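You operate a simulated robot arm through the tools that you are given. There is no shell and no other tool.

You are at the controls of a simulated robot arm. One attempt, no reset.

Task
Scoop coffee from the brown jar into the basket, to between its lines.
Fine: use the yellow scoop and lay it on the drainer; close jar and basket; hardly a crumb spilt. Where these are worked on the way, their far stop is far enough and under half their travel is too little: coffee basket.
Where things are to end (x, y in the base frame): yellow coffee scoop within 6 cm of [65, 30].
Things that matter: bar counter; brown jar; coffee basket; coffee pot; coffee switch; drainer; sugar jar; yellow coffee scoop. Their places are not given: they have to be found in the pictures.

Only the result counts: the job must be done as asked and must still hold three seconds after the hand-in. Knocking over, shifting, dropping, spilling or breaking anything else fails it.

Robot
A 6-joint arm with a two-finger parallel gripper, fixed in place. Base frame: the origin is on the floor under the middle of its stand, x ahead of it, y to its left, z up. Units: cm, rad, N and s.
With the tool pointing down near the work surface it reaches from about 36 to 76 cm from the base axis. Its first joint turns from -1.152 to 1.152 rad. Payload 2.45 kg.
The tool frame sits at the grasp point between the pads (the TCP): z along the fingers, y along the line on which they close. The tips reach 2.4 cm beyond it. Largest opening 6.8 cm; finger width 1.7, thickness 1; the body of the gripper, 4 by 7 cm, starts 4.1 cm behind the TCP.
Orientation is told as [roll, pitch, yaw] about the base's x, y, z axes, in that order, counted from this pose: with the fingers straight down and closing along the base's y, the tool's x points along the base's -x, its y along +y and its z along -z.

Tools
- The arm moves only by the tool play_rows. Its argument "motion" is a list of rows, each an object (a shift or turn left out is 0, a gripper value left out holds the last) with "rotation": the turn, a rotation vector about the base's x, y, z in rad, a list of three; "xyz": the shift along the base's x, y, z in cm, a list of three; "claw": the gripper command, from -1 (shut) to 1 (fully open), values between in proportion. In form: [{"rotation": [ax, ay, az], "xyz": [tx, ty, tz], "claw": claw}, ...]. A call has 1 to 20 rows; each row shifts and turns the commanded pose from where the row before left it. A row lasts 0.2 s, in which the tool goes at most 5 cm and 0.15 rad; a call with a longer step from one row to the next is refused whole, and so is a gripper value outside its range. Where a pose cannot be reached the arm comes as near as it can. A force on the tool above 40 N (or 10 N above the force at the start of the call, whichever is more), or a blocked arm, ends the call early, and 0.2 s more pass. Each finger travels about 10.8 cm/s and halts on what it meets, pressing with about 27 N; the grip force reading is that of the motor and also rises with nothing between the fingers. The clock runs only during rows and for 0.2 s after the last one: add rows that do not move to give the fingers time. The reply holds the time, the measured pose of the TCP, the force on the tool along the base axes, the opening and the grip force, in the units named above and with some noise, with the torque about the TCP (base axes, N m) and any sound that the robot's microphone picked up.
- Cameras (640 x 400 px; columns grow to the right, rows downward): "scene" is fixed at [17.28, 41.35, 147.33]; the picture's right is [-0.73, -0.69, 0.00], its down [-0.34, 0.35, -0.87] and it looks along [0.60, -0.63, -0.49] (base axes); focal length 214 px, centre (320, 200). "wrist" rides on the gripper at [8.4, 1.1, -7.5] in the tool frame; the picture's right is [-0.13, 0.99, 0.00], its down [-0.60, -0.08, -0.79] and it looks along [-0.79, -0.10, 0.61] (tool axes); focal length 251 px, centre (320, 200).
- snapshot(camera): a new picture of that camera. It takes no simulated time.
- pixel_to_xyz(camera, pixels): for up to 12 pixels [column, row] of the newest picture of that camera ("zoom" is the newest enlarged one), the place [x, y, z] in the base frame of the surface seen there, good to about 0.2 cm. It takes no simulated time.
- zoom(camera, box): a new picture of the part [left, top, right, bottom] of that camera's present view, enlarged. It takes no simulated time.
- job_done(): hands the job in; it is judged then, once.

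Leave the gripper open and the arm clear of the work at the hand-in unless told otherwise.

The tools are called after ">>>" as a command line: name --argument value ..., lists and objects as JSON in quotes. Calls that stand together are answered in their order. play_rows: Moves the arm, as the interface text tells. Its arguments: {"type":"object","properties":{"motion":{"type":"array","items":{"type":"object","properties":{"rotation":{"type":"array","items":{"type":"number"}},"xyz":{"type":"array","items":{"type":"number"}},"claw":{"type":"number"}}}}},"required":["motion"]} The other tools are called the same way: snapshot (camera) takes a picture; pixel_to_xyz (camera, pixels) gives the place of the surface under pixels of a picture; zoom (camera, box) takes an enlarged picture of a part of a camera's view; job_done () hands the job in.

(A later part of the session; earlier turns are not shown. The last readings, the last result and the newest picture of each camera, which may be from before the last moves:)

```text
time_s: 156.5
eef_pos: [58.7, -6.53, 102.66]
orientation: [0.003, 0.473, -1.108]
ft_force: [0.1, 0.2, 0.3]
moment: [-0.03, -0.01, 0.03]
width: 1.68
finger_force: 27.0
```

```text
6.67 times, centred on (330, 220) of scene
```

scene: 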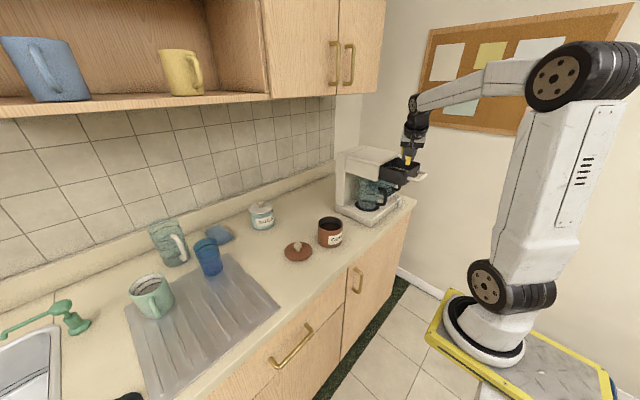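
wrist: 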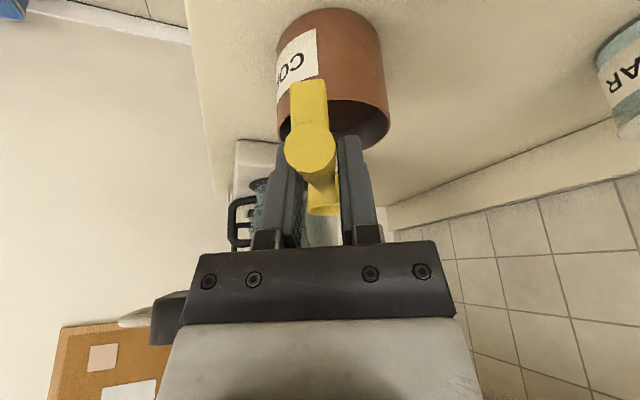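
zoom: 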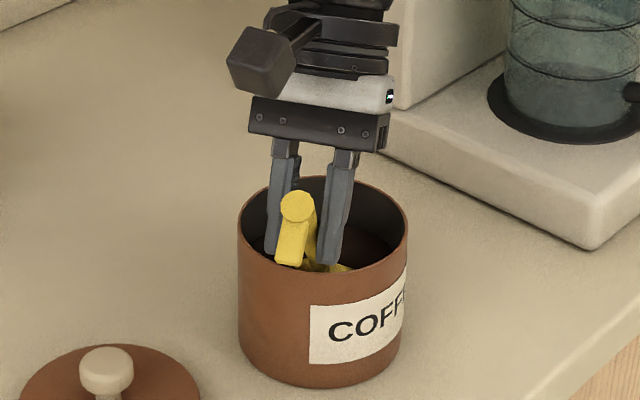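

Deep in the coffee with no contact. I push forward and turn up with more clearance for the handle.

>>> play_rows --motion '[{"xyz": [0.111, -0.224, 0]}, {"xyz": [0.111, -0.224, 0]}, {"xyz": [0.111, -0.224, 0]}, {"xyz": [0.111, -0.224, 0]}, {"xyz": [-0.315, 0.635, -0.396], "rotation": [-0.0869, -0.0431, 0]}, {"xyz": [-0.288, 0.582, -0.462], "rotation": [-0.0869, -0.0431, 0]}, {"xyz": [-0.259, 0.523, -0.522], "rotation": [-0.0869, -0.0431, 0]}, {"xyz": [0, 0, 0.4]}, {"xyz": [-0.228, 0.461, -0.355], "rotation": [-0.0869, -0.0431, 0]}, {"xyz": [0, 0, 0]}]'

>>> play_rows --motion '[{"xyz": [-0.194, 0.392, -0.101], "rotation": [-0.0869, -0.0431, 0]}, {"xyz": [-0.159, 0.322, -0.041], "rotation": [-0.0869, -0.0431, 0]}, {"xyz": [-0.122, 0.246, -0.17], "rotation": [-0.0869, -0.0431, 0]}, {"xyz": [-0.084, 0.17, -0.194], "rotation": [-0.0869, -0.0431, 0]}, {"xyz": [-0.045, 0.09, -0.207], "rotation": [-0.0869, -0.0431, 0]}, {"xyz": [0, 0, 0.5]}, {"xyz": [0, 0, 0.9]}, {"xyz": [0, 0, 0.9]}, {"xyz": [0, 0, 0.6]}, {"xyz": [0, 0, 0]}]'

>>> snapshot --camera "wrist"

>>> zoom --camera "wrist" --box '[240, 80, 400, 260]'

>>> zoom --camera "scene" --box '[305, 185, 365, 245]'

```text
time_s: 158.7
eef_pos: [58.03, -5.25, 101.48]
orientation: [0.003, 0.082, -1.109]
ft_force: [-0.3, -2.7, 13.2]
moment: [-0.27, -0.09, -0.04]
width: 1.69
finger_force: 26.8
```

```text
time_s: 160.9
eef_pos: [57.41, -4.22, 103.57]
orientation: [0.001, -0.399, -1.11]
ft_force: [-0.2, 1.1, -0.6]
moment: [0.04, 0.02, 0.02]
width: 1.7
finger_force: 27.1
```

```text
taken
```

wrist: 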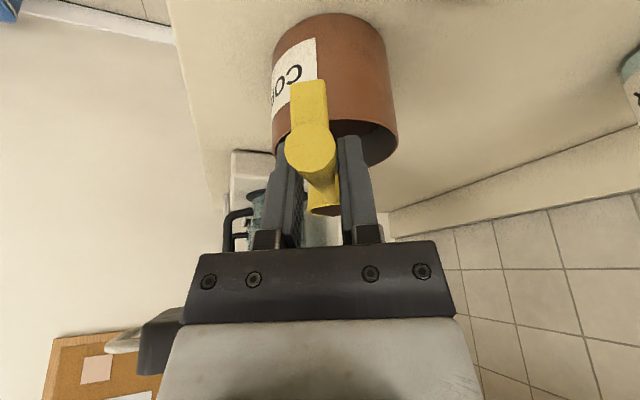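

```text
2.22 times, centred on (320, 170) of wrist
```

zoom: 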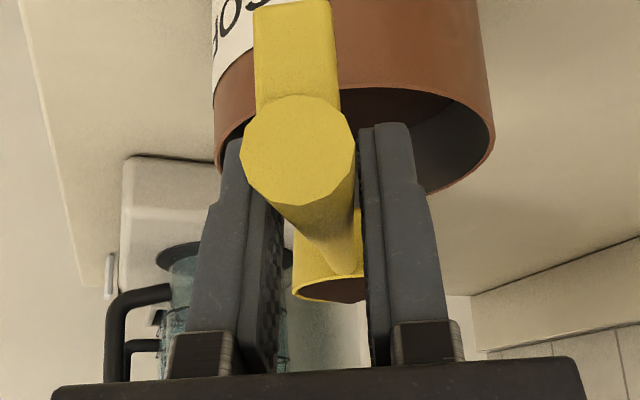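

```text
6.67 times, centred on (335, 215) of scene
```

zoom: 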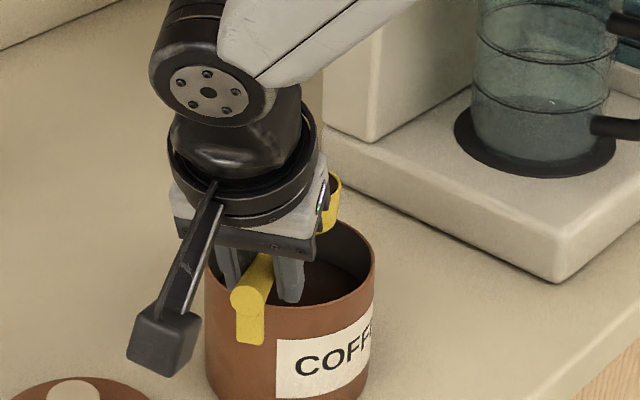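

Full again (a light handle-on-rim touch of 13 N was released). I carry the third scoop.

>>> play_rows --motion '[{"xyz": [0, 0, 0.5]}, {"xyz": [-0.1, -0.2, 1.0]}, {"xyz": [-0.3, -0.6, 1.5]}, {"xyz": [-0.35, -0.7, 1.8]}, {"xyz": [-0.35, -0.7, 1.8]}, {"xyz": [-0.35, -0.7, 1.8]}, {"xyz": [-0.35, -0.7, 1.8]}, {"xyz": [-0.35, -0.7, 1.8]}, {"xyz": [-0.35, -0.7, 1.8]}, {"xyz": [-0.35, -0.7, 1.8]}, {"xyz": [-0.35, -0.7, 1.8]}, {"xyz": [-0.35, -0.7, 1.6]}, {"xyz": [-0.35, -0.7, 1.0]}, {"xyz": [-0.3, -0.6, 0.5]}, {"xyz": [0, 0, 0]}]'

>>> play_rows --motion '[{"xyz": [-0.4, -0.8, 0.5]}, {"xyz": [-0.8, -1.5, 0.6]}, {"xyz": [-0.9, -1.75, 0.5]}, {"xyz": [-0.9, -1.75, 0.2]}, {"xyz": [-0.9, -1.75, 0]}, {"xyz": [-0.9, -1.75, 0]}, {"xyz": [-0.9, -1.75, 0]}, {"xyz": [-0.9, -1.75, 0]}, {"xyz": [-0.9, -1.75, 0]}, {"xyz": [-0.9, -1.75, 0]}, {"xyz": [-0.3, -1.2, 0]}, {"xyz": [-0.1, -0.5, 0]}, {"xyz": [0, 0, 0]}]'

>>> snapshot --camera "wrist"

>>> zoom --camera "scene" --box '[290, 120, 430, 260]'

```text
time_s: 164.1
eef_pos: [53.16, -12.47, 124.08]
orientation: [0.003, -0.399, -1.11]
ft_force: [-0.4, 0.3, -0.9]
moment: [-0.04, 0.03, 0.04]
width: 1.68
finger_force: 26.7
```

```text
time_s: 166.9
eef_pos: [44.25, -30.5, 125.75]
orientation: [0.001, -0.4, -1.11]
ft_force: [0.1, -0.3, -0.1]
moment: [-0.01, 0.0, -0.03]
width: 1.74
finger_force: 27.3
```

```text
taken
```

wrist: 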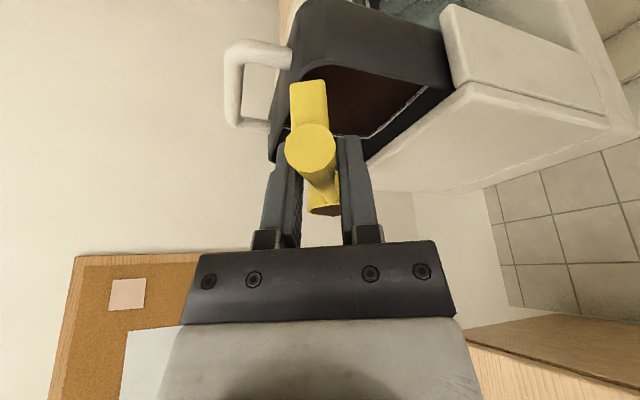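

```text
2.86 times, centred on (360, 190) of scene
```

zoom: 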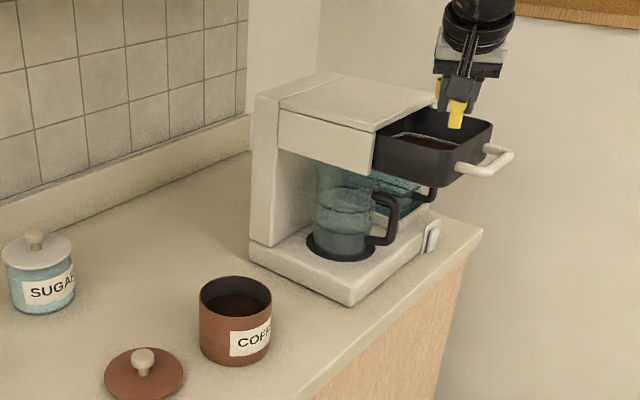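

No spill visible. Pour the third scoop.

>>> play_rows --motion '[{"xyz": [0.15, -0.05, -0.8]}, {"xyz": [0.1, -0.05, -1.2]}, {"xyz": [0, 0, -1.1]}, {"xyz": [0, 0, -0.7]}, {"rotation": [0.0444, -0.0896, 0]}, {"rotation": [0.0533, -0.1075, 0]}, {"rotation": [0.0533, -0.1075, 0]}, {"rotation": [0.0533, -0.1075, 0]}, {"rotation": [0.0533, -0.1075, 0]}, {"rotation": [0.0533, -0.1075, 0], "xyz": [0, 0, -0.1]}, {"rotation": [0.0533, -0.1075, 0], "xyz": [0, 0, -0.1]}, {"rotation": [0.0533, -0.1075, 0], "xyz": [0, 0, -0.1]}, {"rotation": [0.0533, -0.1075, 0], "xyz": [0, 0, -0.1]}, {"xyz": [0, 0, 0]}]'

>>> play_rows --motion '[{"rotation": [0.0533, -0.1075, 0]}, {"rotation": [0.0533, -0.1075, 0]}, {"rotation": [0.0533, -0.1075, 0]}, {"rotation": [0.0533, -0.1075, 0]}, {"rotation": [0.0533, -0.1075, 0]}, {"rotation": [0.0533, -0.1075, 0]}, {"rotation": [0.0533, -0.1075, 0]}, {"rotation": [0.0533, -0.1075, 0]}, {"rotation": [0.0533, -0.1075, 0]}, {"rotation": [0.0444, -0.0896, 0]}, {"xyz": [0, 0, 0]}, {"xyz": [0, 0, 0]}]'

>>> play_rows --motion '[{"rotation": [-0.0533, 0.1075, 0]}, {"rotation": [-0.0533, 0.1075, 0]}, {"rotation": [-0.0533, 0.1075, 0]}, {"rotation": [-0.0533, 0.1075, 0]}, {"rotation": [-0.0533, 0.1075, 0]}, {"rotation": [-0.0533, 0.1075, 0]}, {"rotation": [-0.0533, 0.1075, 0]}, {"rotation": [-0.0533, 0.1075, 0]}, {"rotation": [-0.0533, 0.1075, 0]}, {"rotation": [-0.0533, 0.1075, 0], "xyz": [0, 0, 0.1]}, {"rotation": [-0.0533, 0.1075, 0], "xyz": [0, 0, 0.1]}, {"rotation": [-0.0533, 0.1075, 0], "xyz": [0, 0, 0.2]}, {"rotation": [-0.0533, 0.1075, 0], "xyz": [0, 0, 0.3]}, {"rotation": [-0.0533, 0.1075, 0], "xyz": [0, 0, 0.3]}, {"rotation": [-0.0533, 0.1075, 0], "xyz": [0, 0, 0.5]}, {"rotation": [-0.0533, 0.1075, 0], "xyz": [0, 0, 0.5]}, {"rotation": [-0.0533, 0.1075, 0], "xyz": [0, 0, 0.7]}, {"rotation": [-0.0533, 0.1075, 0], "xyz": [0, 0, 0.7]}, {"rotation": [-0.0355, 0.0717, 0], "xyz": [0, 0, 0.4]}, {"xyz": [0, 0, 0]}]'

>>> snapshot --camera "wrist"

>>> zoom --camera "wrist" --box '[320, 70, 440, 160]'

>>> zoom --camera "scene" --box '[388, 162, 418, 182]'

```text
time_s: 169.9
eef_pos: [44.58, -30.59, 121.76]
orientation: [1.096, -0.193, -1.464]
ft_force: [-0.3, 0.0, -0.4]
moment: [-0.01, 0.0, -0.01]
width: 1.66
finger_force: 26.8
```

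```text
time_s: 172.5
eef_pos: [44.64, -30.54, 121.71]
orientation: [2.203, 0.241, -1.431]
ft_force: [-0.3, -0.5, -0.5]
moment: [0.02, 0.02, -0.01]
width: 1.68
finger_force: 27.0
```

```text
time_s: 176.7
eef_pos: [44.67, -30.62, 125.32]
orientation: [0.0, -0.399, -1.108]
ft_force: [0.1, -0.5, -0.1]
moment: [0.01, 0.0, -0.01]
width: 1.68
finger_force: 26.8
```

```text
taken
```

wrist: 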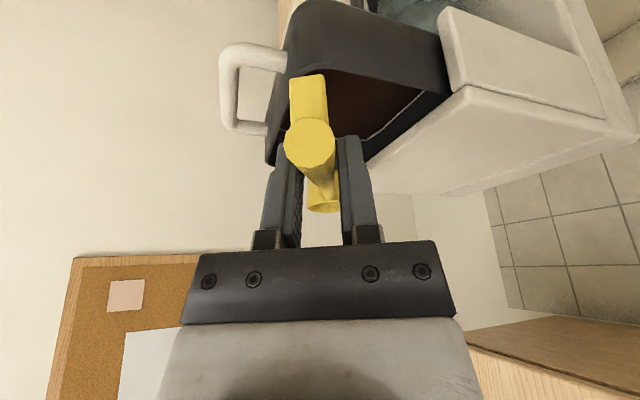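

```text
4.44 times, centred on (380, 115) of wrist
```

zoom: 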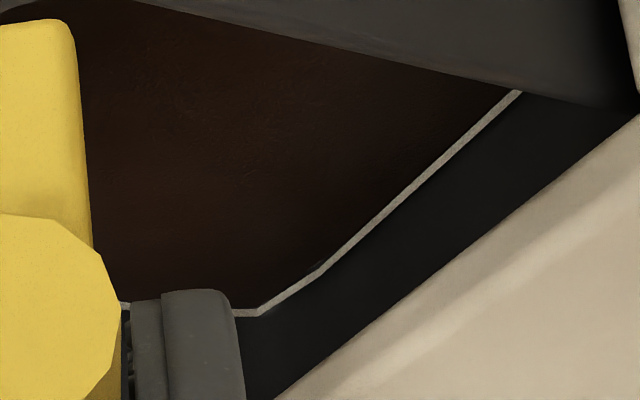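

```text
16.00 times, centred on (403, 172) of scene
```

zoom: 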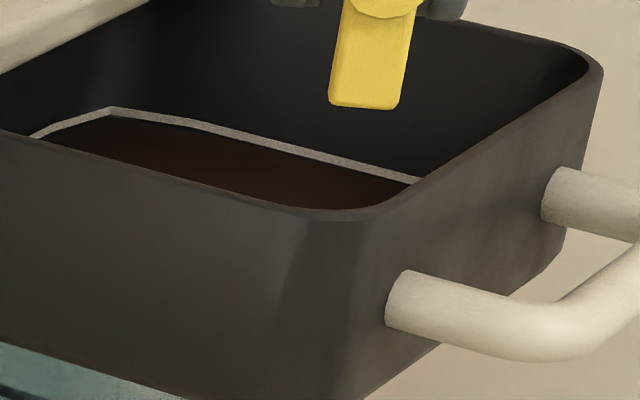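

The lower line is now covered and the upper one is free. I zoom in further to see where in the gap the surface lies.

>>> zoom --camera "scene" --box '[392, 166, 404, 174]'

>>> zoom --camera "wrist" --box '[366, 100, 406, 140]'

>>> pixel_to_xyz --camera "zoom" --pixels '[[200, 200], [150, 200], [250, 150], [300, 150], [200, 150], [250, 100], [330, 175], [340, 190], [320, 165], [420, 100]]'

```text
16.00 times, centred on (398, 170) of scene
```

zoom: 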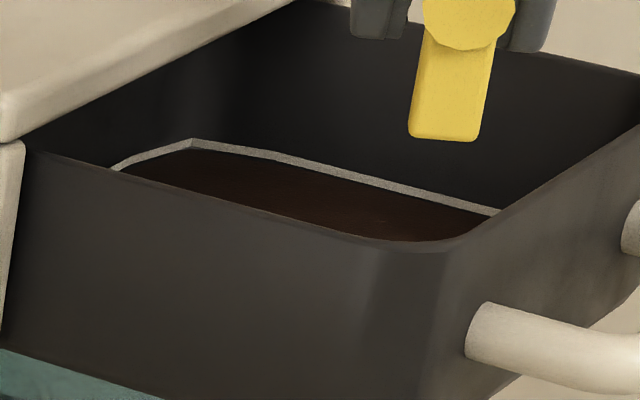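

```text
10.00 times, centred on (386, 120) of wrist
```

zoom: 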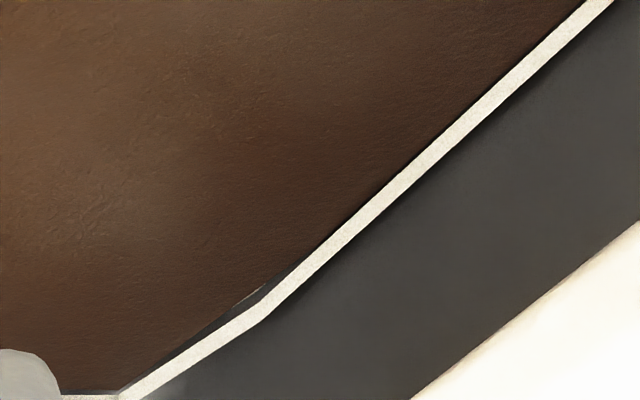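

```text
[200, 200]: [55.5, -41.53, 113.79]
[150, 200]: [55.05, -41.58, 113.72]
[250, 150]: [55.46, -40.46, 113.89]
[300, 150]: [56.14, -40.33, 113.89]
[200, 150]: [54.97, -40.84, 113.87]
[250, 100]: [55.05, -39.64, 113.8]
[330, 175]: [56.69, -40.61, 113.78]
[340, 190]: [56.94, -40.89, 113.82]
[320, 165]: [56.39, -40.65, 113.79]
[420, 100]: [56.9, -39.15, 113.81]
```

The surface (z≈113.8) is above the lower line and just below the upper one. I check the margin by measuring the upper line's height.

>>> zoom --camera "wrist" --box '[366, 100, 406, 140]'

>>> pixel_to_xyz --camera "zoom" --pixels '[[400, 186], [340, 240], [440, 150], [500, 95], [250, 308], [200, 345], [150, 375], [262, 290], [240, 303], [420, 200], [380, 235], [550, 50]]'

>>> zoom --camera "wrist" --box '[385, 85, 425, 125]'

```text
10.00 times, centred on (386, 120) of wrist
```

zoom: 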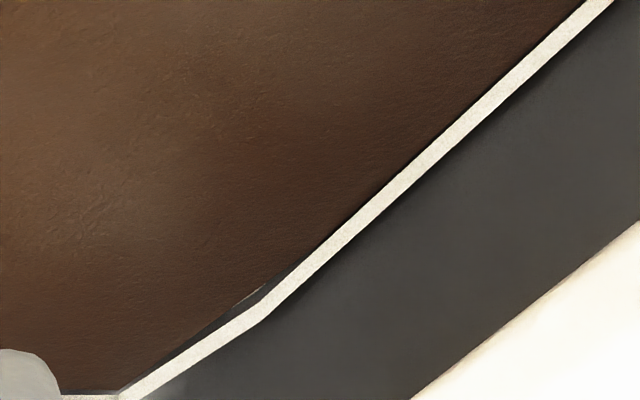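

```text
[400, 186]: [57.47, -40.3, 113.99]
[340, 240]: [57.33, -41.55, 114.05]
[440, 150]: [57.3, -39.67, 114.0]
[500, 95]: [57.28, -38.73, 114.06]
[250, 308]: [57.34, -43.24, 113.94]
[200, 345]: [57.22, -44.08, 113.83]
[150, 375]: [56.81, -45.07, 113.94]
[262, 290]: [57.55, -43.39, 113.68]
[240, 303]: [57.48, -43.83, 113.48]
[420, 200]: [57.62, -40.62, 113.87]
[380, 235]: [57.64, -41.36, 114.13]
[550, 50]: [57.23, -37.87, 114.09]
```

```text
10.00 times, centred on (405, 105) of wrist
```

zoom: 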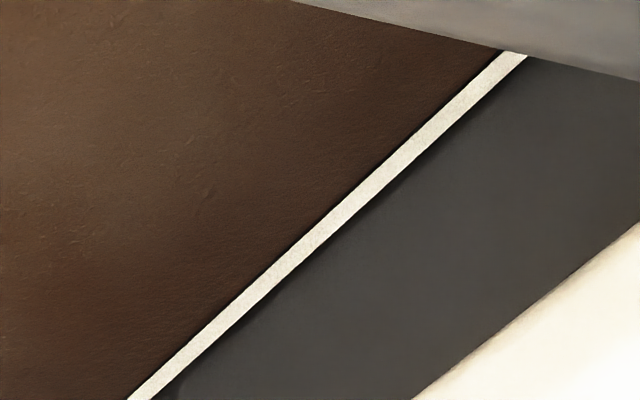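

The surface is ~0.2 cm below the upper line and well above the lower one: between the lines, so scooping is done. The cup is empty. Now I carry the scoop to the drainer, turning it to point along +x.

>>> play_rows --motion '[{"xyz": [0.3, 1.2, 0]}, {"xyz": [0.5, 2.2, 0], "rotation": [0, 0, 0.04]}, {"xyz": [0.7, 2.8, 0], "rotation": [0, 0, 0.06]}, {"xyz": [0.7, 2.8, 0], "rotation": [0, 0, 0.06]}, {"xyz": [0.7, 2.8, 0], "rotation": [0, 0, 0.06]}, {"xyz": [0.7, 2.8, 0], "rotation": [0, 0, 0.06]}, {"xyz": [0.7, 2.8, 0], "rotation": [0, 0, 0.06]}, {"xyz": [0.7, 2.8, -0.5], "rotation": [0, 0, 0.06]}, {"xyz": [0.7, 2.8, -0.5], "rotation": [0, 0, 0.06]}, {"xyz": [0.7, 2.8, -0.5], "rotation": [0, 0, 0.06]}, {"xyz": [0.7, 2.8, -0.5], "rotation": [0, 0, 0.06]}, {"xyz": [0.7, 2.8, -0.5], "rotation": [0, 0, 0.06]}, {"xyz": [0.7, 2.8, -0.5], "rotation": [0, 0, 0.06]}, {"xyz": [0.7, 2.8, -0.5], "rotation": [0, 0, 0.06]}, {"xyz": [0.7, 2.8, -0.5], "rotation": [0, 0, 0.06]}, {"xyz": [0.7, 2.8, -0.5], "rotation": [0, 0, 0.06]}, {"xyz": [0.7, 2.8, -0.5], "rotation": [0, 0, 0.06]}, {"xyz": [0.7, 2.8, -0.5], "rotation": [0, 0, 0.06]}, {"xyz": [0.5, 2.2, -0.5], "rotation": [0, 0, 0.06]}, {"xyz": [0, 0, 0], "rotation": [0, 0, 0.05]}]'

>>> snapshot --camera "wrist"

>>> snapshot --camera "scene"

```text
time_s: 180.9
eef_pos: [57.2, 20.08, 119.53]
orientation: [0.0, -0.401, 0.002]
ft_force: [0.0, 0.0, -0.5]
moment: [-0.02, 0.0, -0.01]
width: 1.68
finger_force: 26.8
```

```text
taken
```

wrist: 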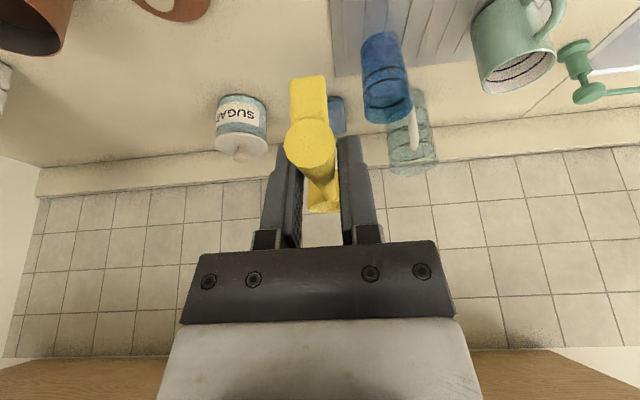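

```text
taken
```

scene: 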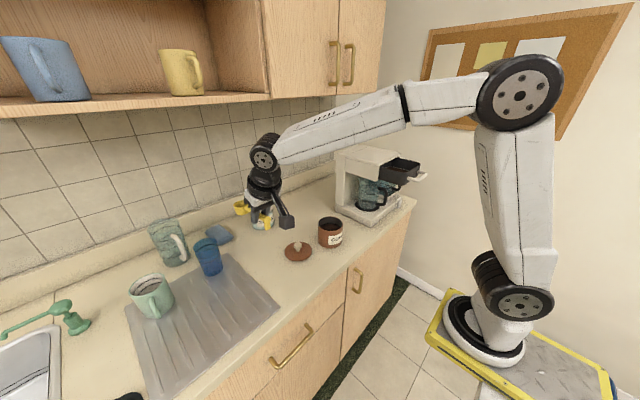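

Held well. Down toward the drainer, to about 7 cm above it.

>>> play_rows --motion '[{"xyz": [0.1, 0.5, -0.8]}, {"xyz": [0.17, 0.95, -1.7]}, {"xyz": [0.17, 0.95, -2.1]}, {"xyz": [0.17, 0.95, -2.1]}, {"xyz": [0.17, 0.95, -2.1]}, {"xyz": [0.17, 0.95, -2.1]}, {"xyz": [0.17, 0.95, -2.1]}, {"xyz": [0.17, 0.95, -2.1]}, {"xyz": [0.17, 0.95, -2.0]}, {"xyz": [0.17, 0.95, -1.6]}, {"xyz": [0.1, 0.4, -0.8]}, {"xyz": [0, 0, 0]}]'

>>> zoom --camera "scene" --box '[185, 235, 275, 325]'

>>> snapshot --camera "wrist"

```text
time_s: 183.5
eef_pos: [58.72, 29.44, 100.06]
orientation: [0.002, -0.4, 0.002]
ft_force: [0.3, 1.4, -0.2]
moment: [0.0, 0.03, 0.04]
width: 1.68
finger_force: 27.1
```

```text
4.44 times, centred on (230, 280) of scene
```

zoom: 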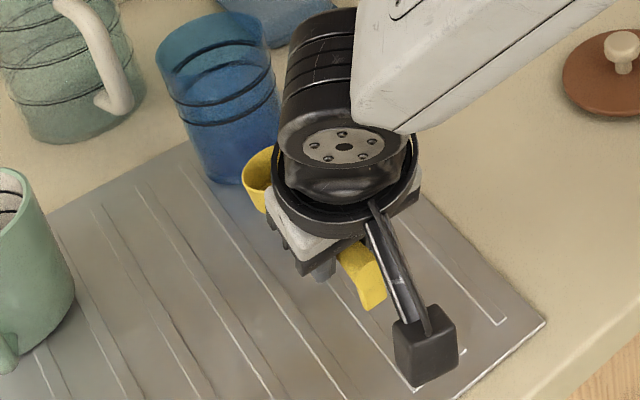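

```text
taken
```

wrist: 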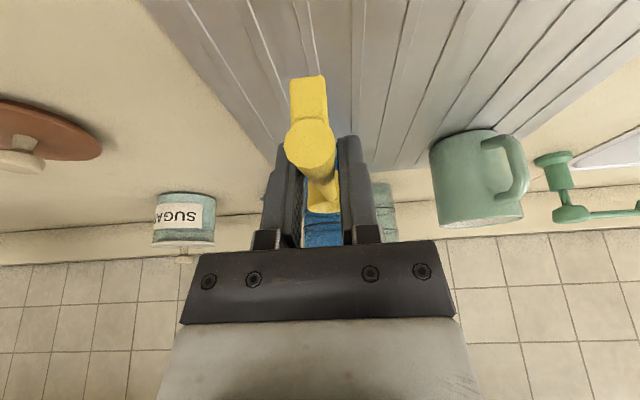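

I measure the visible cup rim and the foot to judge how level it is.

>>> zoom --camera "scene" --box '[210, 255, 260, 305]'

>>> pixel_to_xyz --camera "zoom" --pixels '[[235, 130], [258, 105], [250, 155], [262, 175], [278, 185], [262, 210], [290, 215], [445, 370], [430, 310], [400, 260], [460, 380], [275, 110]]'

```text
8.00 times, centred on (235, 280) of scene
```

zoom: 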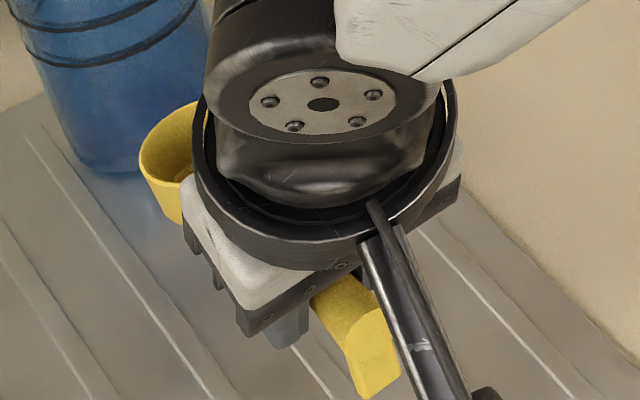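

```text
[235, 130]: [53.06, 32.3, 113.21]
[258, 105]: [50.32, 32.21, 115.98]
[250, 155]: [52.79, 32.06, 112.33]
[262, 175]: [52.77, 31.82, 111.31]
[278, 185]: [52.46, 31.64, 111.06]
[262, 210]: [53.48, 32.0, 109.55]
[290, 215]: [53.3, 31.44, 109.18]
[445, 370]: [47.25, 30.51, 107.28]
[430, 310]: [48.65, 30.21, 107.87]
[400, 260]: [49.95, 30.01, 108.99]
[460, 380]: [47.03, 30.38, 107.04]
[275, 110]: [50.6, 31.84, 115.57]
```

>>> pixel_to_xyz --camera "zoom" --pixels '[[140, 155], [150, 130], [195, 103], [165, 182], [180, 188], [155, 172], [175, 215], [160, 200], [375, 310], [375, 390], [350, 340], [335, 290]]'

```text
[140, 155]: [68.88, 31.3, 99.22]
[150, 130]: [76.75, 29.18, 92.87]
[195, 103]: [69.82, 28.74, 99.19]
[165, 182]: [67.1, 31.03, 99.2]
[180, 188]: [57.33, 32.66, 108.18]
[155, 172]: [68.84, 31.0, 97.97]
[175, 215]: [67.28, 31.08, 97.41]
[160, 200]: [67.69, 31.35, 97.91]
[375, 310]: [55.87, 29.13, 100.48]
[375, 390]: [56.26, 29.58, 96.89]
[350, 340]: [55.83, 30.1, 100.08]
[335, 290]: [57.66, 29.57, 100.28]
```

The rim is level (99.2 at three points), the cup centre (68.2,29.4), foot and cup bottoms both near 96.6. That place is right for the scoop. I lower gently to contact.

>>> play_rows --motion '[{"xyz": [0, 0, -1.5]}, {"xyz": [0, 0, -1.8]}, {"xyz": [0, 0, -1.2]}, {"xyz": [0, 0, -0.6]}, {"xyz": [0, 0, -0.3]}, {"xyz": [0, 0, -0.2]}, {"xyz": [0, 0, 0]}]'

>>> play_rows --motion '[{"xyz": [0, 0, -0.2]}, {"xyz": [0, 0, 0]}]'

```text
time_s: 185.1
eef_pos: [58.82, 29.35, 94.45]
orientation: [0.001, -0.4, 0.002]
ft_force: [-0.1, -0.5, -0.9]
moment: [-0.02, 0.0, -0.01]
width: 1.67
finger_force: 26.9
```

```text
time_s: 185.7
eef_pos: [58.76, 29.43, 94.31]
orientation: [0.002, -0.401, 0.002]
ft_force: [-0.3, 0.2, -0.6]
moment: [-0.01, 0.01, -0.03]
width: 1.68
finger_force: 26.7
```

>>> play_rows --motion '[{"xyz": [0, 0, -0.15]}, {"xyz": [0, 0, 0]}]'

>>> play_rows --motion '[{"xyz": [0, 0, -0.15]}, {"xyz": [0, 0, 0]}]'

>>> zoom --camera "scene" --box '[200, 250, 270, 320]'

```text
time_s: 186.3
eef_pos: [58.83, 29.29, 94.16]
orientation: [0.001, -0.398, 0.0]
ft_force: [0.0, 0.3, 0.0]
moment: [0.01, -0.05, -0.01]
width: 1.7
finger_force: 27.0
```

```text
time_s: 186.9
eef_pos: [58.95, 29.37, 94.05]
orientation: [0.002, -0.401, 0.001]
ft_force: [-1.2, -1.0, 6.2]
moment: [0.05, -0.55, -0.04]
width: 1.68
finger_force: 27.1
```

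```text
5.71 times, centred on (235, 285) of scene
```

zoom: 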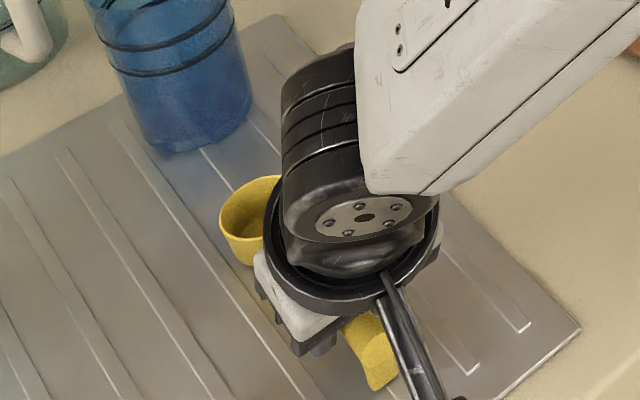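

The cup touches first (6 N, moment −0.55). I release by opening slowly.

>>> play_rows --motion '[{"claw": -0.45}, {"claw": -0.3}, {"claw": -0.1}, {"claw": 0.0}, {"claw": 0.0}]'

>>> snapshot --camera "wrist"

>>> zoom --camera "scene" --box '[200, 250, 270, 320]'

```text
time_s: 188.1
eef_pos: [58.83, 29.24, 94.01]
orientation: [0.002, -0.401, 0.003]
ft_force: [0.9, 0.3, 0.6]
moment: [0.0, -0.02, -0.03]
width: 3.4
finger_force: 0.0
```

```text
taken
```

wrist: 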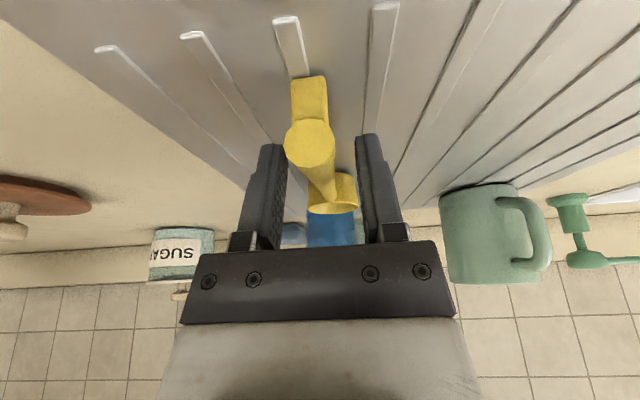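

```text
5.71 times, centred on (235, 285) of scene
```

zoom: 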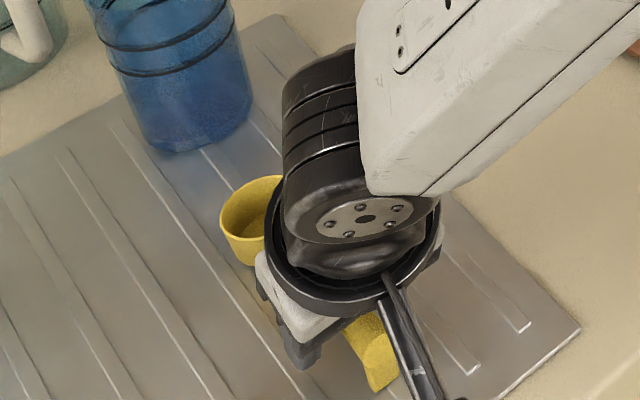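

Released; the scoop stands on the drainer. I withdraw along the finger line.

>>> play_rows --motion '[{"xyz": [-0.3, 0, 0.7]}, {"xyz": [-0.5, 0, 1.2]}, {"xyz": [-0.8, 0, 2]}, {"xyz": [-1.2, 0, 3]}, {"xyz": [-1.2, 0, 3]}, {"xyz": [-1.2, -1, 3.5]}, {"xyz": [0, -3, 1], "claw": 1}, {"xyz": [0, -4, 0]}, {"xyz": [0, -4, 0]}, {"xyz": [0, 0, 0]}]'

>>> snapshot --camera "scene"

>>> zoom --camera "scene" --box '[180, 235, 290, 335]'

```text
time_s: 190.3
eef_pos: [53.71, 17.53, 108.15]
orientation: [0.0, -0.399, 0.002]
ft_force: [0.2, 0.1, -1.2]
moment: [0.02, -0.02, 0.04]
width: 6.79
finger_force: 0.0
```

```text
taken
```

scene: 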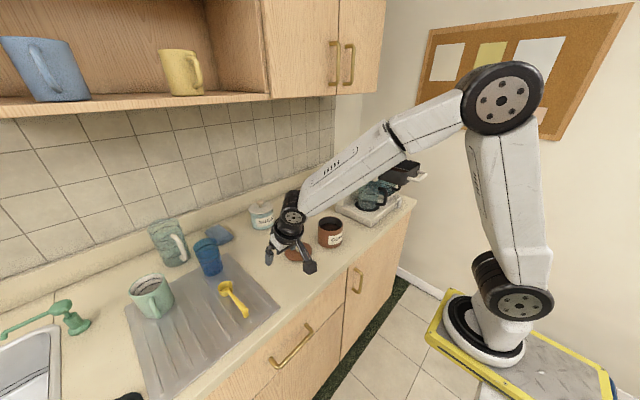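

```text
4.00 times, centred on (235, 285) of scene
```

zoom: 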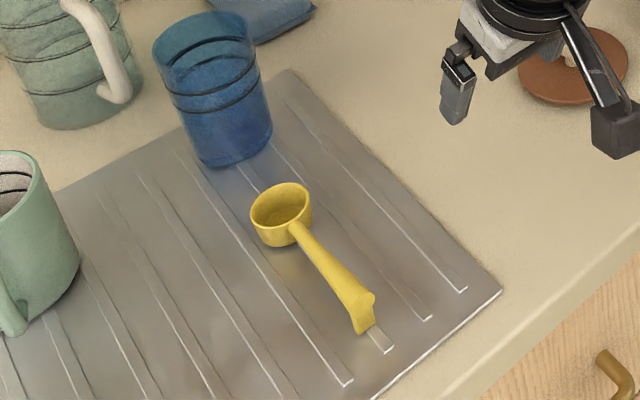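

The scoop lies on the drainer around (64,29.5). Next, the lid: I straighten the hand to vertical and go above its knob at about (64.8,2.4).

>>> play_rows --motion '[{"xyz": [2.2, -3.0, -0.6], "rotation": [0, 0.08, 0]}, {"xyz": [2.2, -3.0, -0.6], "rotation": [0, 0.08, 0]}, {"xyz": [2.2, -3.0, -0.6], "rotation": [0, 0.08, 0]}, {"xyz": [2.2, -3.0, -0.6], "rotation": [0, 0.08, 0]}, {"xyz": [2.2, -3.0, -0.6], "rotation": [0, 0.08, 0]}, {"xyz": [0.2, -0.1, -2]}, {"xyz": [0, 0, 0]}]'

>>> snapshot --camera "wrist"

```text
time_s: 191.9
eef_pos: [64.91, 2.46, 103.19]
orientation: [0.002, 0.004, 0.001]
ft_force: [-0.2, 0.4, 0.1]
moment: [-0.01, -0.02, -0.02]
width: 6.78
finger_force: 0.1
```

```text
taken
```

wrist: 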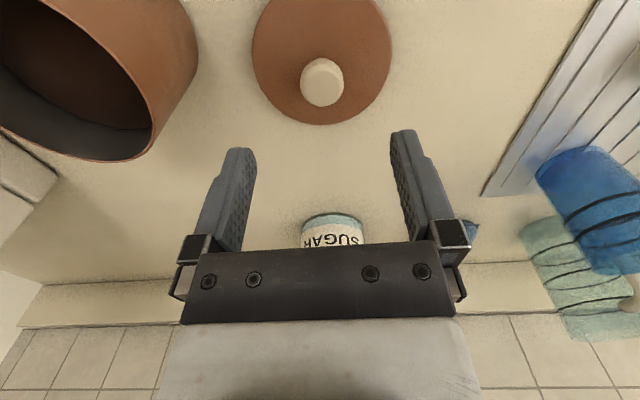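

The knob is at (322,82). I measure the knob, the lid's rim, and the jar's rim precisely for closing.

>>> pixel_to_xyz --camera "wrist" --pixels '[[322, 84], [302, 82], [343, 82], [322, 103], [322, 64], [254, 50], [389, 50], [322, 122], [155, 130], [195, 70], [50, 150], [120, 158]]'

>>> zoom --camera "scene" --box '[305, 200, 355, 250]'

>>> pixel_to_xyz --camera "zoom" --pixels '[[195, 165], [397, 160], [290, 125], [300, 240], [240, 225], [360, 220], [250, 133], [350, 135], [220, 150], [380, 145], [300, 200]]'

```text
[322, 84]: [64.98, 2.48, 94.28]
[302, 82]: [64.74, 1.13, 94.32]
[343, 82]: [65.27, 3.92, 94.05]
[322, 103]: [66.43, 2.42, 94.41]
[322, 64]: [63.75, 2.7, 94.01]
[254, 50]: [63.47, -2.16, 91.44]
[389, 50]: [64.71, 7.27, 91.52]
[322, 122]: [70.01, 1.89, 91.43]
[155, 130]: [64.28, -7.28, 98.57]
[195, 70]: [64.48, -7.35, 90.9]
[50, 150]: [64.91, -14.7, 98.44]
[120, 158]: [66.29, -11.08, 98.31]
```

```text
8.00 times, centred on (330, 225) of scene
```

zoom: 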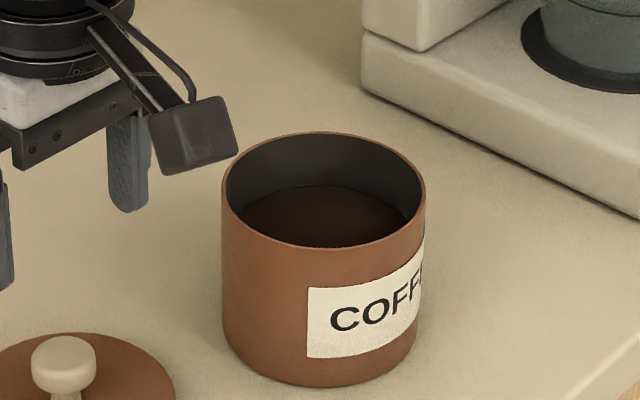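

```text
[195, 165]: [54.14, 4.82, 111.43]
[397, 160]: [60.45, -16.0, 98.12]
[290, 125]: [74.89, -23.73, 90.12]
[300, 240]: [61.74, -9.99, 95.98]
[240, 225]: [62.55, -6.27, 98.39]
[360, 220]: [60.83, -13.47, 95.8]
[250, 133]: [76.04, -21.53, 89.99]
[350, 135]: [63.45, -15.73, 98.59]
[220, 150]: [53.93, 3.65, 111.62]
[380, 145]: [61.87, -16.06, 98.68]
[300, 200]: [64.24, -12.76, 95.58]
```

Knob centre (65.05,2.5). I take more jar-rim points on its near side for an exact centre.

>>> pixel_to_xyz --camera "zoom" --pixels '[[223, 190], [233, 215], [260, 237], [300, 247], [340, 246], [375, 237], [405, 218], [422, 195], [425, 180], [415, 165], [300, 132], [240, 155]]'

```text
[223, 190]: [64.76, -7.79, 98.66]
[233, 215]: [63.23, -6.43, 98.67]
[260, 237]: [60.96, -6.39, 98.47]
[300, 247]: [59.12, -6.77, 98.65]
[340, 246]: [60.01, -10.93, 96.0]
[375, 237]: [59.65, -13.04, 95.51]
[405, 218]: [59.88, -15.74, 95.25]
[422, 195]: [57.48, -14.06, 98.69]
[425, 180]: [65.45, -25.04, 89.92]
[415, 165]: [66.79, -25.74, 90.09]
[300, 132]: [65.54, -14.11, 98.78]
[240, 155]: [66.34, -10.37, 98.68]
```

The jar is still centred near (61.3,−11.15). I lower onto the lid's knob (TCP z≈94.15) and grip it.

>>> play_rows --motion '[{"xyz": [0.1, 0.04, -3]}, {"xyz": [0, 0, -3]}, {"xyz": [0, 0, -2]}, {"xyz": [0, 0, -1]}, {"xyz": [0, 0, 0]}, {"claw": 0}, {"claw": -1}, {"claw": -1}, {"claw": -1}]'

>>> snapshot --camera "wrist"

```text
time_s: 193.9
eef_pos: [64.95, 2.32, 94.15]
orientation: [0.003, -0.001, 0.003]
ft_force: [-0.1, -1.3, -0.6]
moment: [0.01, -0.02, 0.01]
width: 2.84
finger_force: 27.0
```

```text
taken
```

wrist: 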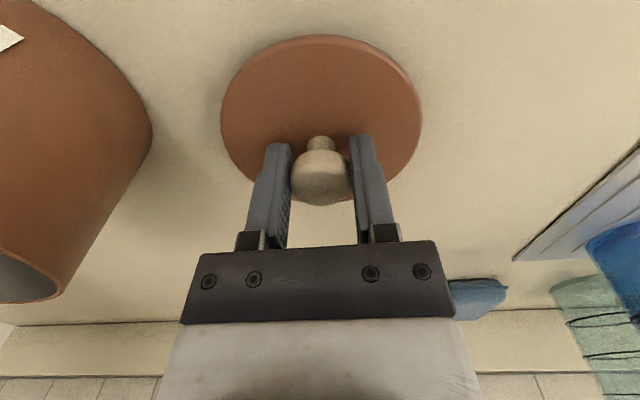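

Gripped (2.84 cm, as the first time). I lift slowly.

>>> play_rows --motion '[{"xyz": [0, 0, 0.3]}, {"xyz": [0, 0, 0.4]}, {"xyz": [0, 0, 0.6]}, {"xyz": [0, 0, 1]}, {"xyz": [0, 0, 1.5]}, {"xyz": [0, 0, 2]}, {"xyz": [0, 0, 2]}, {"xyz": [0, 0, 2]}, {"xyz": [0, 0, 1.5]}, {"xyz": [0, 0, 1]}, {"xyz": [0, 0, 0]}]'

>>> snapshot --camera "wrist"

>>> zoom --camera "scene" --box '[265, 185, 365, 285]'

```text
time_s: 196.3
eef_pos: [65.05, 2.42, 106.74]
orientation: [0.003, 0.002, 0.002]
ft_force: [0.2, 0.3, 0.1]
moment: [0.01, 0.01, 0.03]
width: 2.83
finger_force: 27.2
```

```text
taken
```

wrist: 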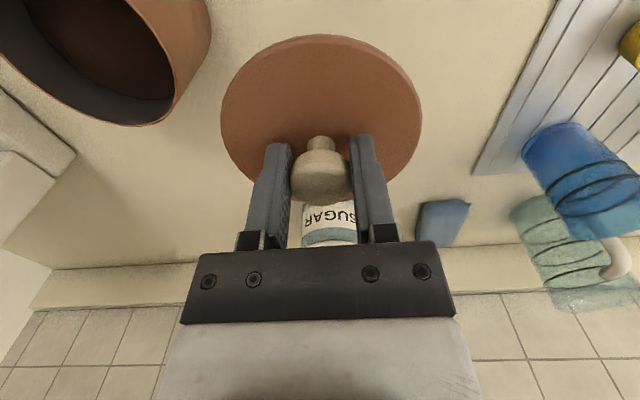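

```text
4.00 times, centred on (315, 235) of scene
```

zoom: 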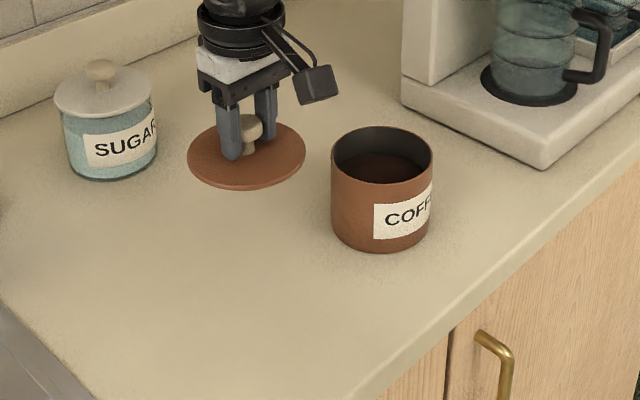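

The lid is up. I carry it over the jar at (61.2, −11.2).

>>> play_rows --motion '[{"xyz": [-0.3, -1.0, 0]}, {"xyz": [-0.55, -1.95, 0]}, {"xyz": [-0.6, -2.1, 0]}, {"xyz": [-0.6, -2.1, 0]}, {"xyz": [-0.6, -2.1, 0]}, {"xyz": [-0.6, -2.1, 0]}, {"xyz": [-0.4, -1.5, 0]}, {"xyz": [-0.2, -0.77, 0]}, {"xyz": [0, 0, 0]}]'

>>> zoom --camera "scene" --box '[300, 190, 360, 250]'

>>> snapshot --camera "wrist"

```text
time_s: 198.3
eef_pos: [61.19, -11.42, 106.53]
orientation: [0.003, -0.001, 0.002]
ft_force: [-0.1, -0.5, -0.5]
moment: [0.02, -0.02, -0.04]
width: 2.8
finger_force: 26.5
```

```text
6.67 times, centred on (330, 220) of scene
```

zoom: 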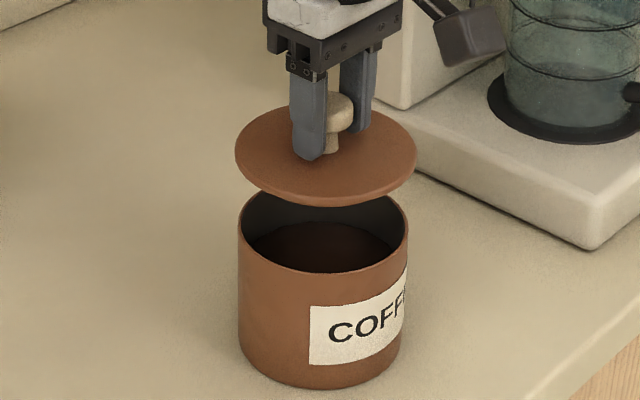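

```text
taken
```

wrist: 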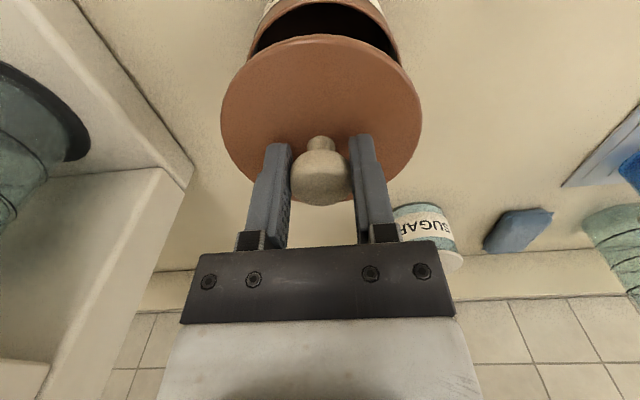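

I compare lid edges with jar rim in 3D before lowering.

>>> pixel_to_xyz --camera "wrist" --pixels '[[224, 105], [418, 105], [320, 42], [320, 185], [292, 180], [350, 180], [253, 45], [394, 45], [320, 5], [260, 30], [388, 28]]'

>>> pixel_to_xyz --camera "zoom" --pixels '[[238, 155], [413, 160], [320, 200], [330, 108], [280, 190], [385, 190], [240, 225], [404, 230], [320, 270], [280, 262], [370, 262]]'

```text
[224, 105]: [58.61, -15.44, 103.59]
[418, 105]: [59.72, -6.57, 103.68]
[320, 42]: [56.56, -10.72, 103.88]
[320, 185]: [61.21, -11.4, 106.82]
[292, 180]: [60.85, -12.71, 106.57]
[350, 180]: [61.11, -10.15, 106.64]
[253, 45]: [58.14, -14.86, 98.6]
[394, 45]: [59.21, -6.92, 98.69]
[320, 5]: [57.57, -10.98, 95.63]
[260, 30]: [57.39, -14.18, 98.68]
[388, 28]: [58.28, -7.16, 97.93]
```

```text
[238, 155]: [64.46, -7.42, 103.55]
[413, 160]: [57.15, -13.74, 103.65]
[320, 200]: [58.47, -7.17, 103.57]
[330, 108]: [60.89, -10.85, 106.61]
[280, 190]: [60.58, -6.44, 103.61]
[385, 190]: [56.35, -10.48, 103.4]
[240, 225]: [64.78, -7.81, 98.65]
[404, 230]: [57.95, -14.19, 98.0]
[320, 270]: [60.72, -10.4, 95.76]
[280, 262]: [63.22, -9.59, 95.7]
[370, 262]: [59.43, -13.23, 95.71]
```

Lid and jar axes agree within a millimetre. I lower the lid gently.

>>> play_rows --motion '[{"xyz": [0, 0.05, -0.8]}, {"xyz": [0, 0, -1.2]}, {"xyz": [0, 0, -0.8]}, {"xyz": [0, 0, -0.4]}, {"xyz": [0, 0, -0.3]}, {"xyz": [0, 0, -0.3]}, {"xyz": [0, 0, 0]}]'

>>> zoom --camera "scene" --box '[305, 200, 355, 250]'

```text
time_s: 199.9
eef_pos: [61.03, -11.26, 102.71]
orientation: [0.001, -0.001, 0.001]
ft_force: [0.4, -0.1, -0.1]
moment: [0.0, 0.01, -0.01]
width: 2.81
finger_force: 27.3
```

```text
8.00 times, centred on (330, 225) of scene
```

zoom: 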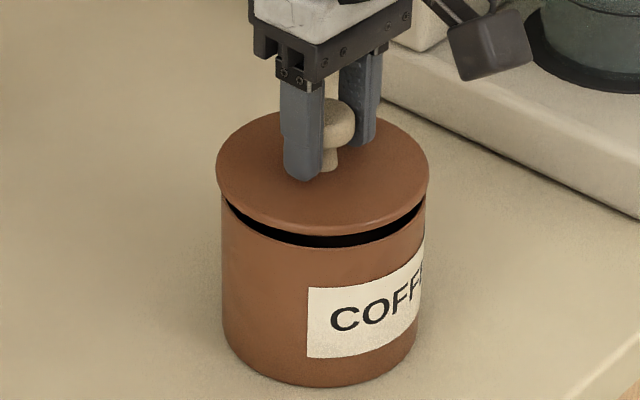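

The plug has entered without force; a small gap remains. Continue down.

>>> play_rows --motion '[{"xyz": [0, 0, -0.25]}, {"xyz": [0, 0, -0.2]}, {"xyz": [0, 0, -0.2]}, {"xyz": [0, 0, 0]}]'

>>> play_rows --motion '[{"xyz": [0, 0, -0.15]}, {"xyz": [0, 0, 0]}]'

>>> zoom --camera "scene" --box '[305, 200, 355, 250]'

```text
time_s: 200.9
eef_pos: [61.19, -11.29, 102.08]
orientation: [0.002, -0.001, 0.001]
ft_force: [0.0, 0.2, -0.7]
moment: [-0.02, 0.01, -0.02]
width: 2.82
finger_force: 26.7
```

```text
time_s: 201.5
eef_pos: [61.13, -11.23, 101.91]
orientation: [0.001, 0.0, 0.003]
ft_force: [-0.3, 0.7, -0.5]
moment: [0.0, 0.03, 0.02]
width: 2.81
finger_force: 27.4
```

```text
8.00 times, centred on (330, 225) of scene
```

zoom: 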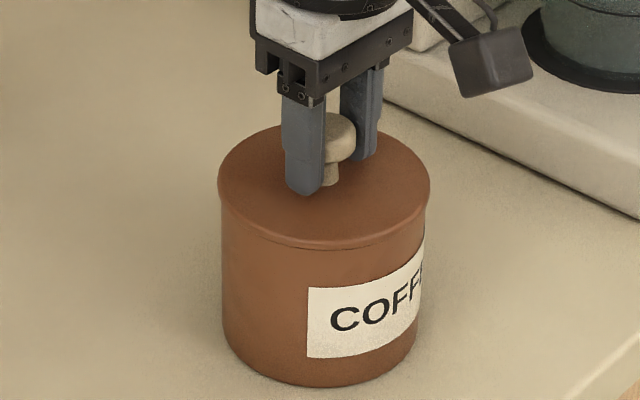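

Looks seated with no visible gap; one more tiny push to feel contact, then release.

>>> play_rows --motion '[{"xyz": [0, 0, -0.12]}, {"xyz": [0, 0, 0]}]'

```text
time_s: 202.1
eef_pos: [60.97, -11.29, 101.89]
orientation: [0.001, 0.001, 0.002]
ft_force: [-0.8, 0.3, 0.1]
moment: [0.0, -0.02, 0.05]
width: 2.84
finger_force: 26.3
```

>>> play_rows --motion '[{"xyz": [0, 0, -0.12]}, {"xyz": [0, 0, 0]}]'

>>> pixel_to_xyz --camera "scene" --pixels '[[325, 225], [340, 220], [330, 232]]'

```text
time_s: 202.7
eef_pos: [61.07, -11.3, 101.85]
orientation: [0.001, -0.003, 0.002]
ft_force: [-4.7, -2.0, 12.6]
moment: [-0.03, 0.22, -0.05]
width: 2.83
finger_force: 27.0
```

```text
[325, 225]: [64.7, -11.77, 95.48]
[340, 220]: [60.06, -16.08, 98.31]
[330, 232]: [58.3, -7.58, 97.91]
```

Contact at 12.6 N: the lid is seated. I open and lift off.

>>> play_rows --motion '[{"xyz": [0, 0, 0.12]}, {"claw": 0.0}, {"claw": 0.6}, {"claw": 1}, {"xyz": [0, 0, 1]}, {"xyz": [0, 0, 2.5]}, {"xyz": [0, 0, 4]}, {"xyz": [0, 0, 4]}, {"xyz": [0, 0, 0]}]'

>>> zoom --camera "scene" --box '[300, 195, 360, 255]'

>>> pixel_to_xyz --camera "zoom" --pixels '[[290, 185], [350, 185], [320, 210], [270, 160], [380, 165], [330, 130], [320, 235]]'

>>> snapshot --camera "wrist"

```text
time_s: 204.7
eef_pos: [61.26, -11.13, 113.18]
orientation: [0.002, 0.0, 0.003]
ft_force: [-0.2, 0.3, 0.5]
moment: [0.02, 0.0, -0.04]
width: 6.8
finger_force: 0.0
heard: snap
```

```text
6.67 times, centred on (330, 225) of scene
```

zoom: 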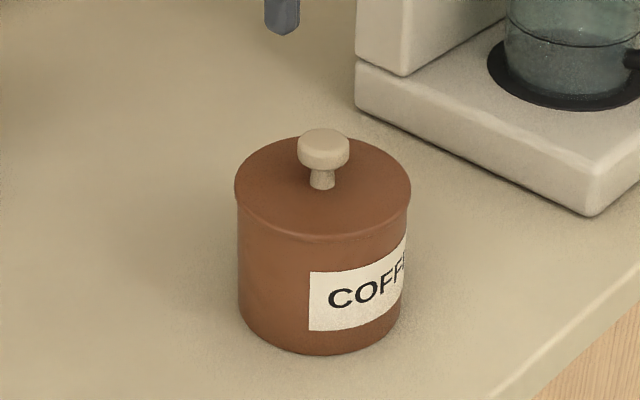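

```text
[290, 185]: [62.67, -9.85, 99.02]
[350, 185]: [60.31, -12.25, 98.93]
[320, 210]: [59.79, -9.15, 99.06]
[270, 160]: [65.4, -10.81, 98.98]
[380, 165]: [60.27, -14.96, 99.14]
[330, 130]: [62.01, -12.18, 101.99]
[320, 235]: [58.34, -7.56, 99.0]
```

```text
taken
```

wrist: 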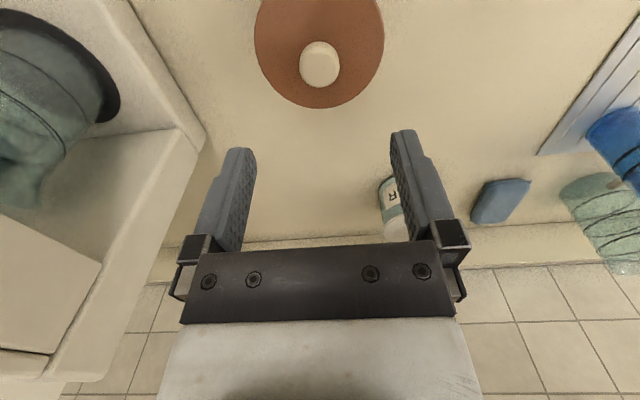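

The lid sits flat at z≈99.0 and a "snap" was heard. Now to close the basket: I shut the claw and go round high to the front of its handle (−x side).

>>> play_rows --motion '[{"xyz": [0, 0, 4.5], "claw": -1}, {"xyz": [0, 0, 4.5]}, {"xyz": [0, 0, 4.5]}, {"xyz": [-3, -3.05, 0.5]}, {"xyz": [-3, -3.05, 0]}, {"xyz": [-3, -3.05, 0]}, {"xyz": [-3, -3.05, 0]}, {"xyz": [-3, -3.05, 0]}, {"xyz": [-3, -3.05, 0]}, {"xyz": [-3, -3.05, 0]}, {"xyz": [-3, -3.05, 0]}, {"xyz": [-2.8, -3.1, 0]}, {"xyz": [0, 0, 0]}]'

>>> snapshot --camera "wrist"

>>> zoom --camera "scene" --box '[350, 110, 450, 210]'

```text
time_s: 207.5
eef_pos: [34.49, -38.79, 127.46]
orientation: [0.002, 0.001, 0.001]
ft_force: [-0.4, 0.0, 0.4]
moment: [0.01, -0.01, 0.01]
width: 0.01
finger_force: 23.8
```

```text
taken
```

wrist: 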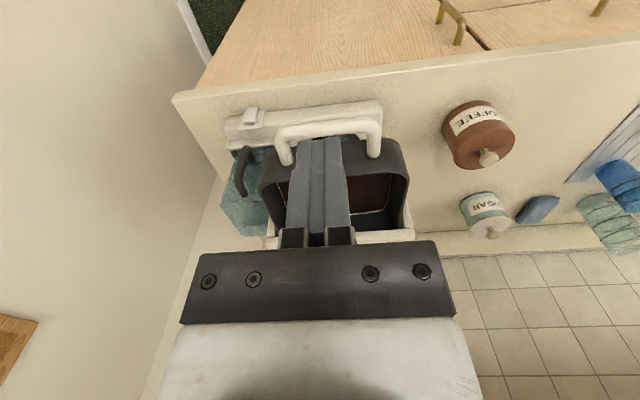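

```text
4.00 times, centred on (400, 160) of scene
```

zoom: 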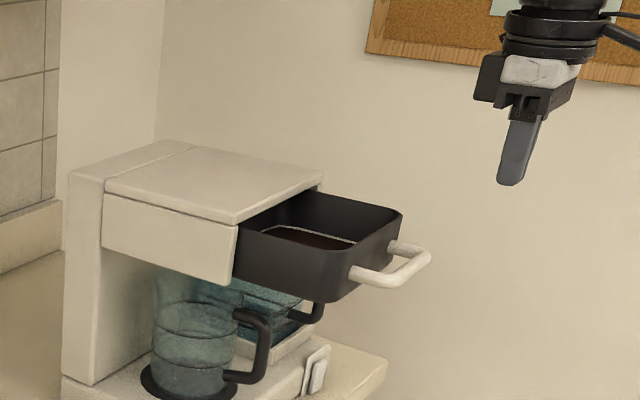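

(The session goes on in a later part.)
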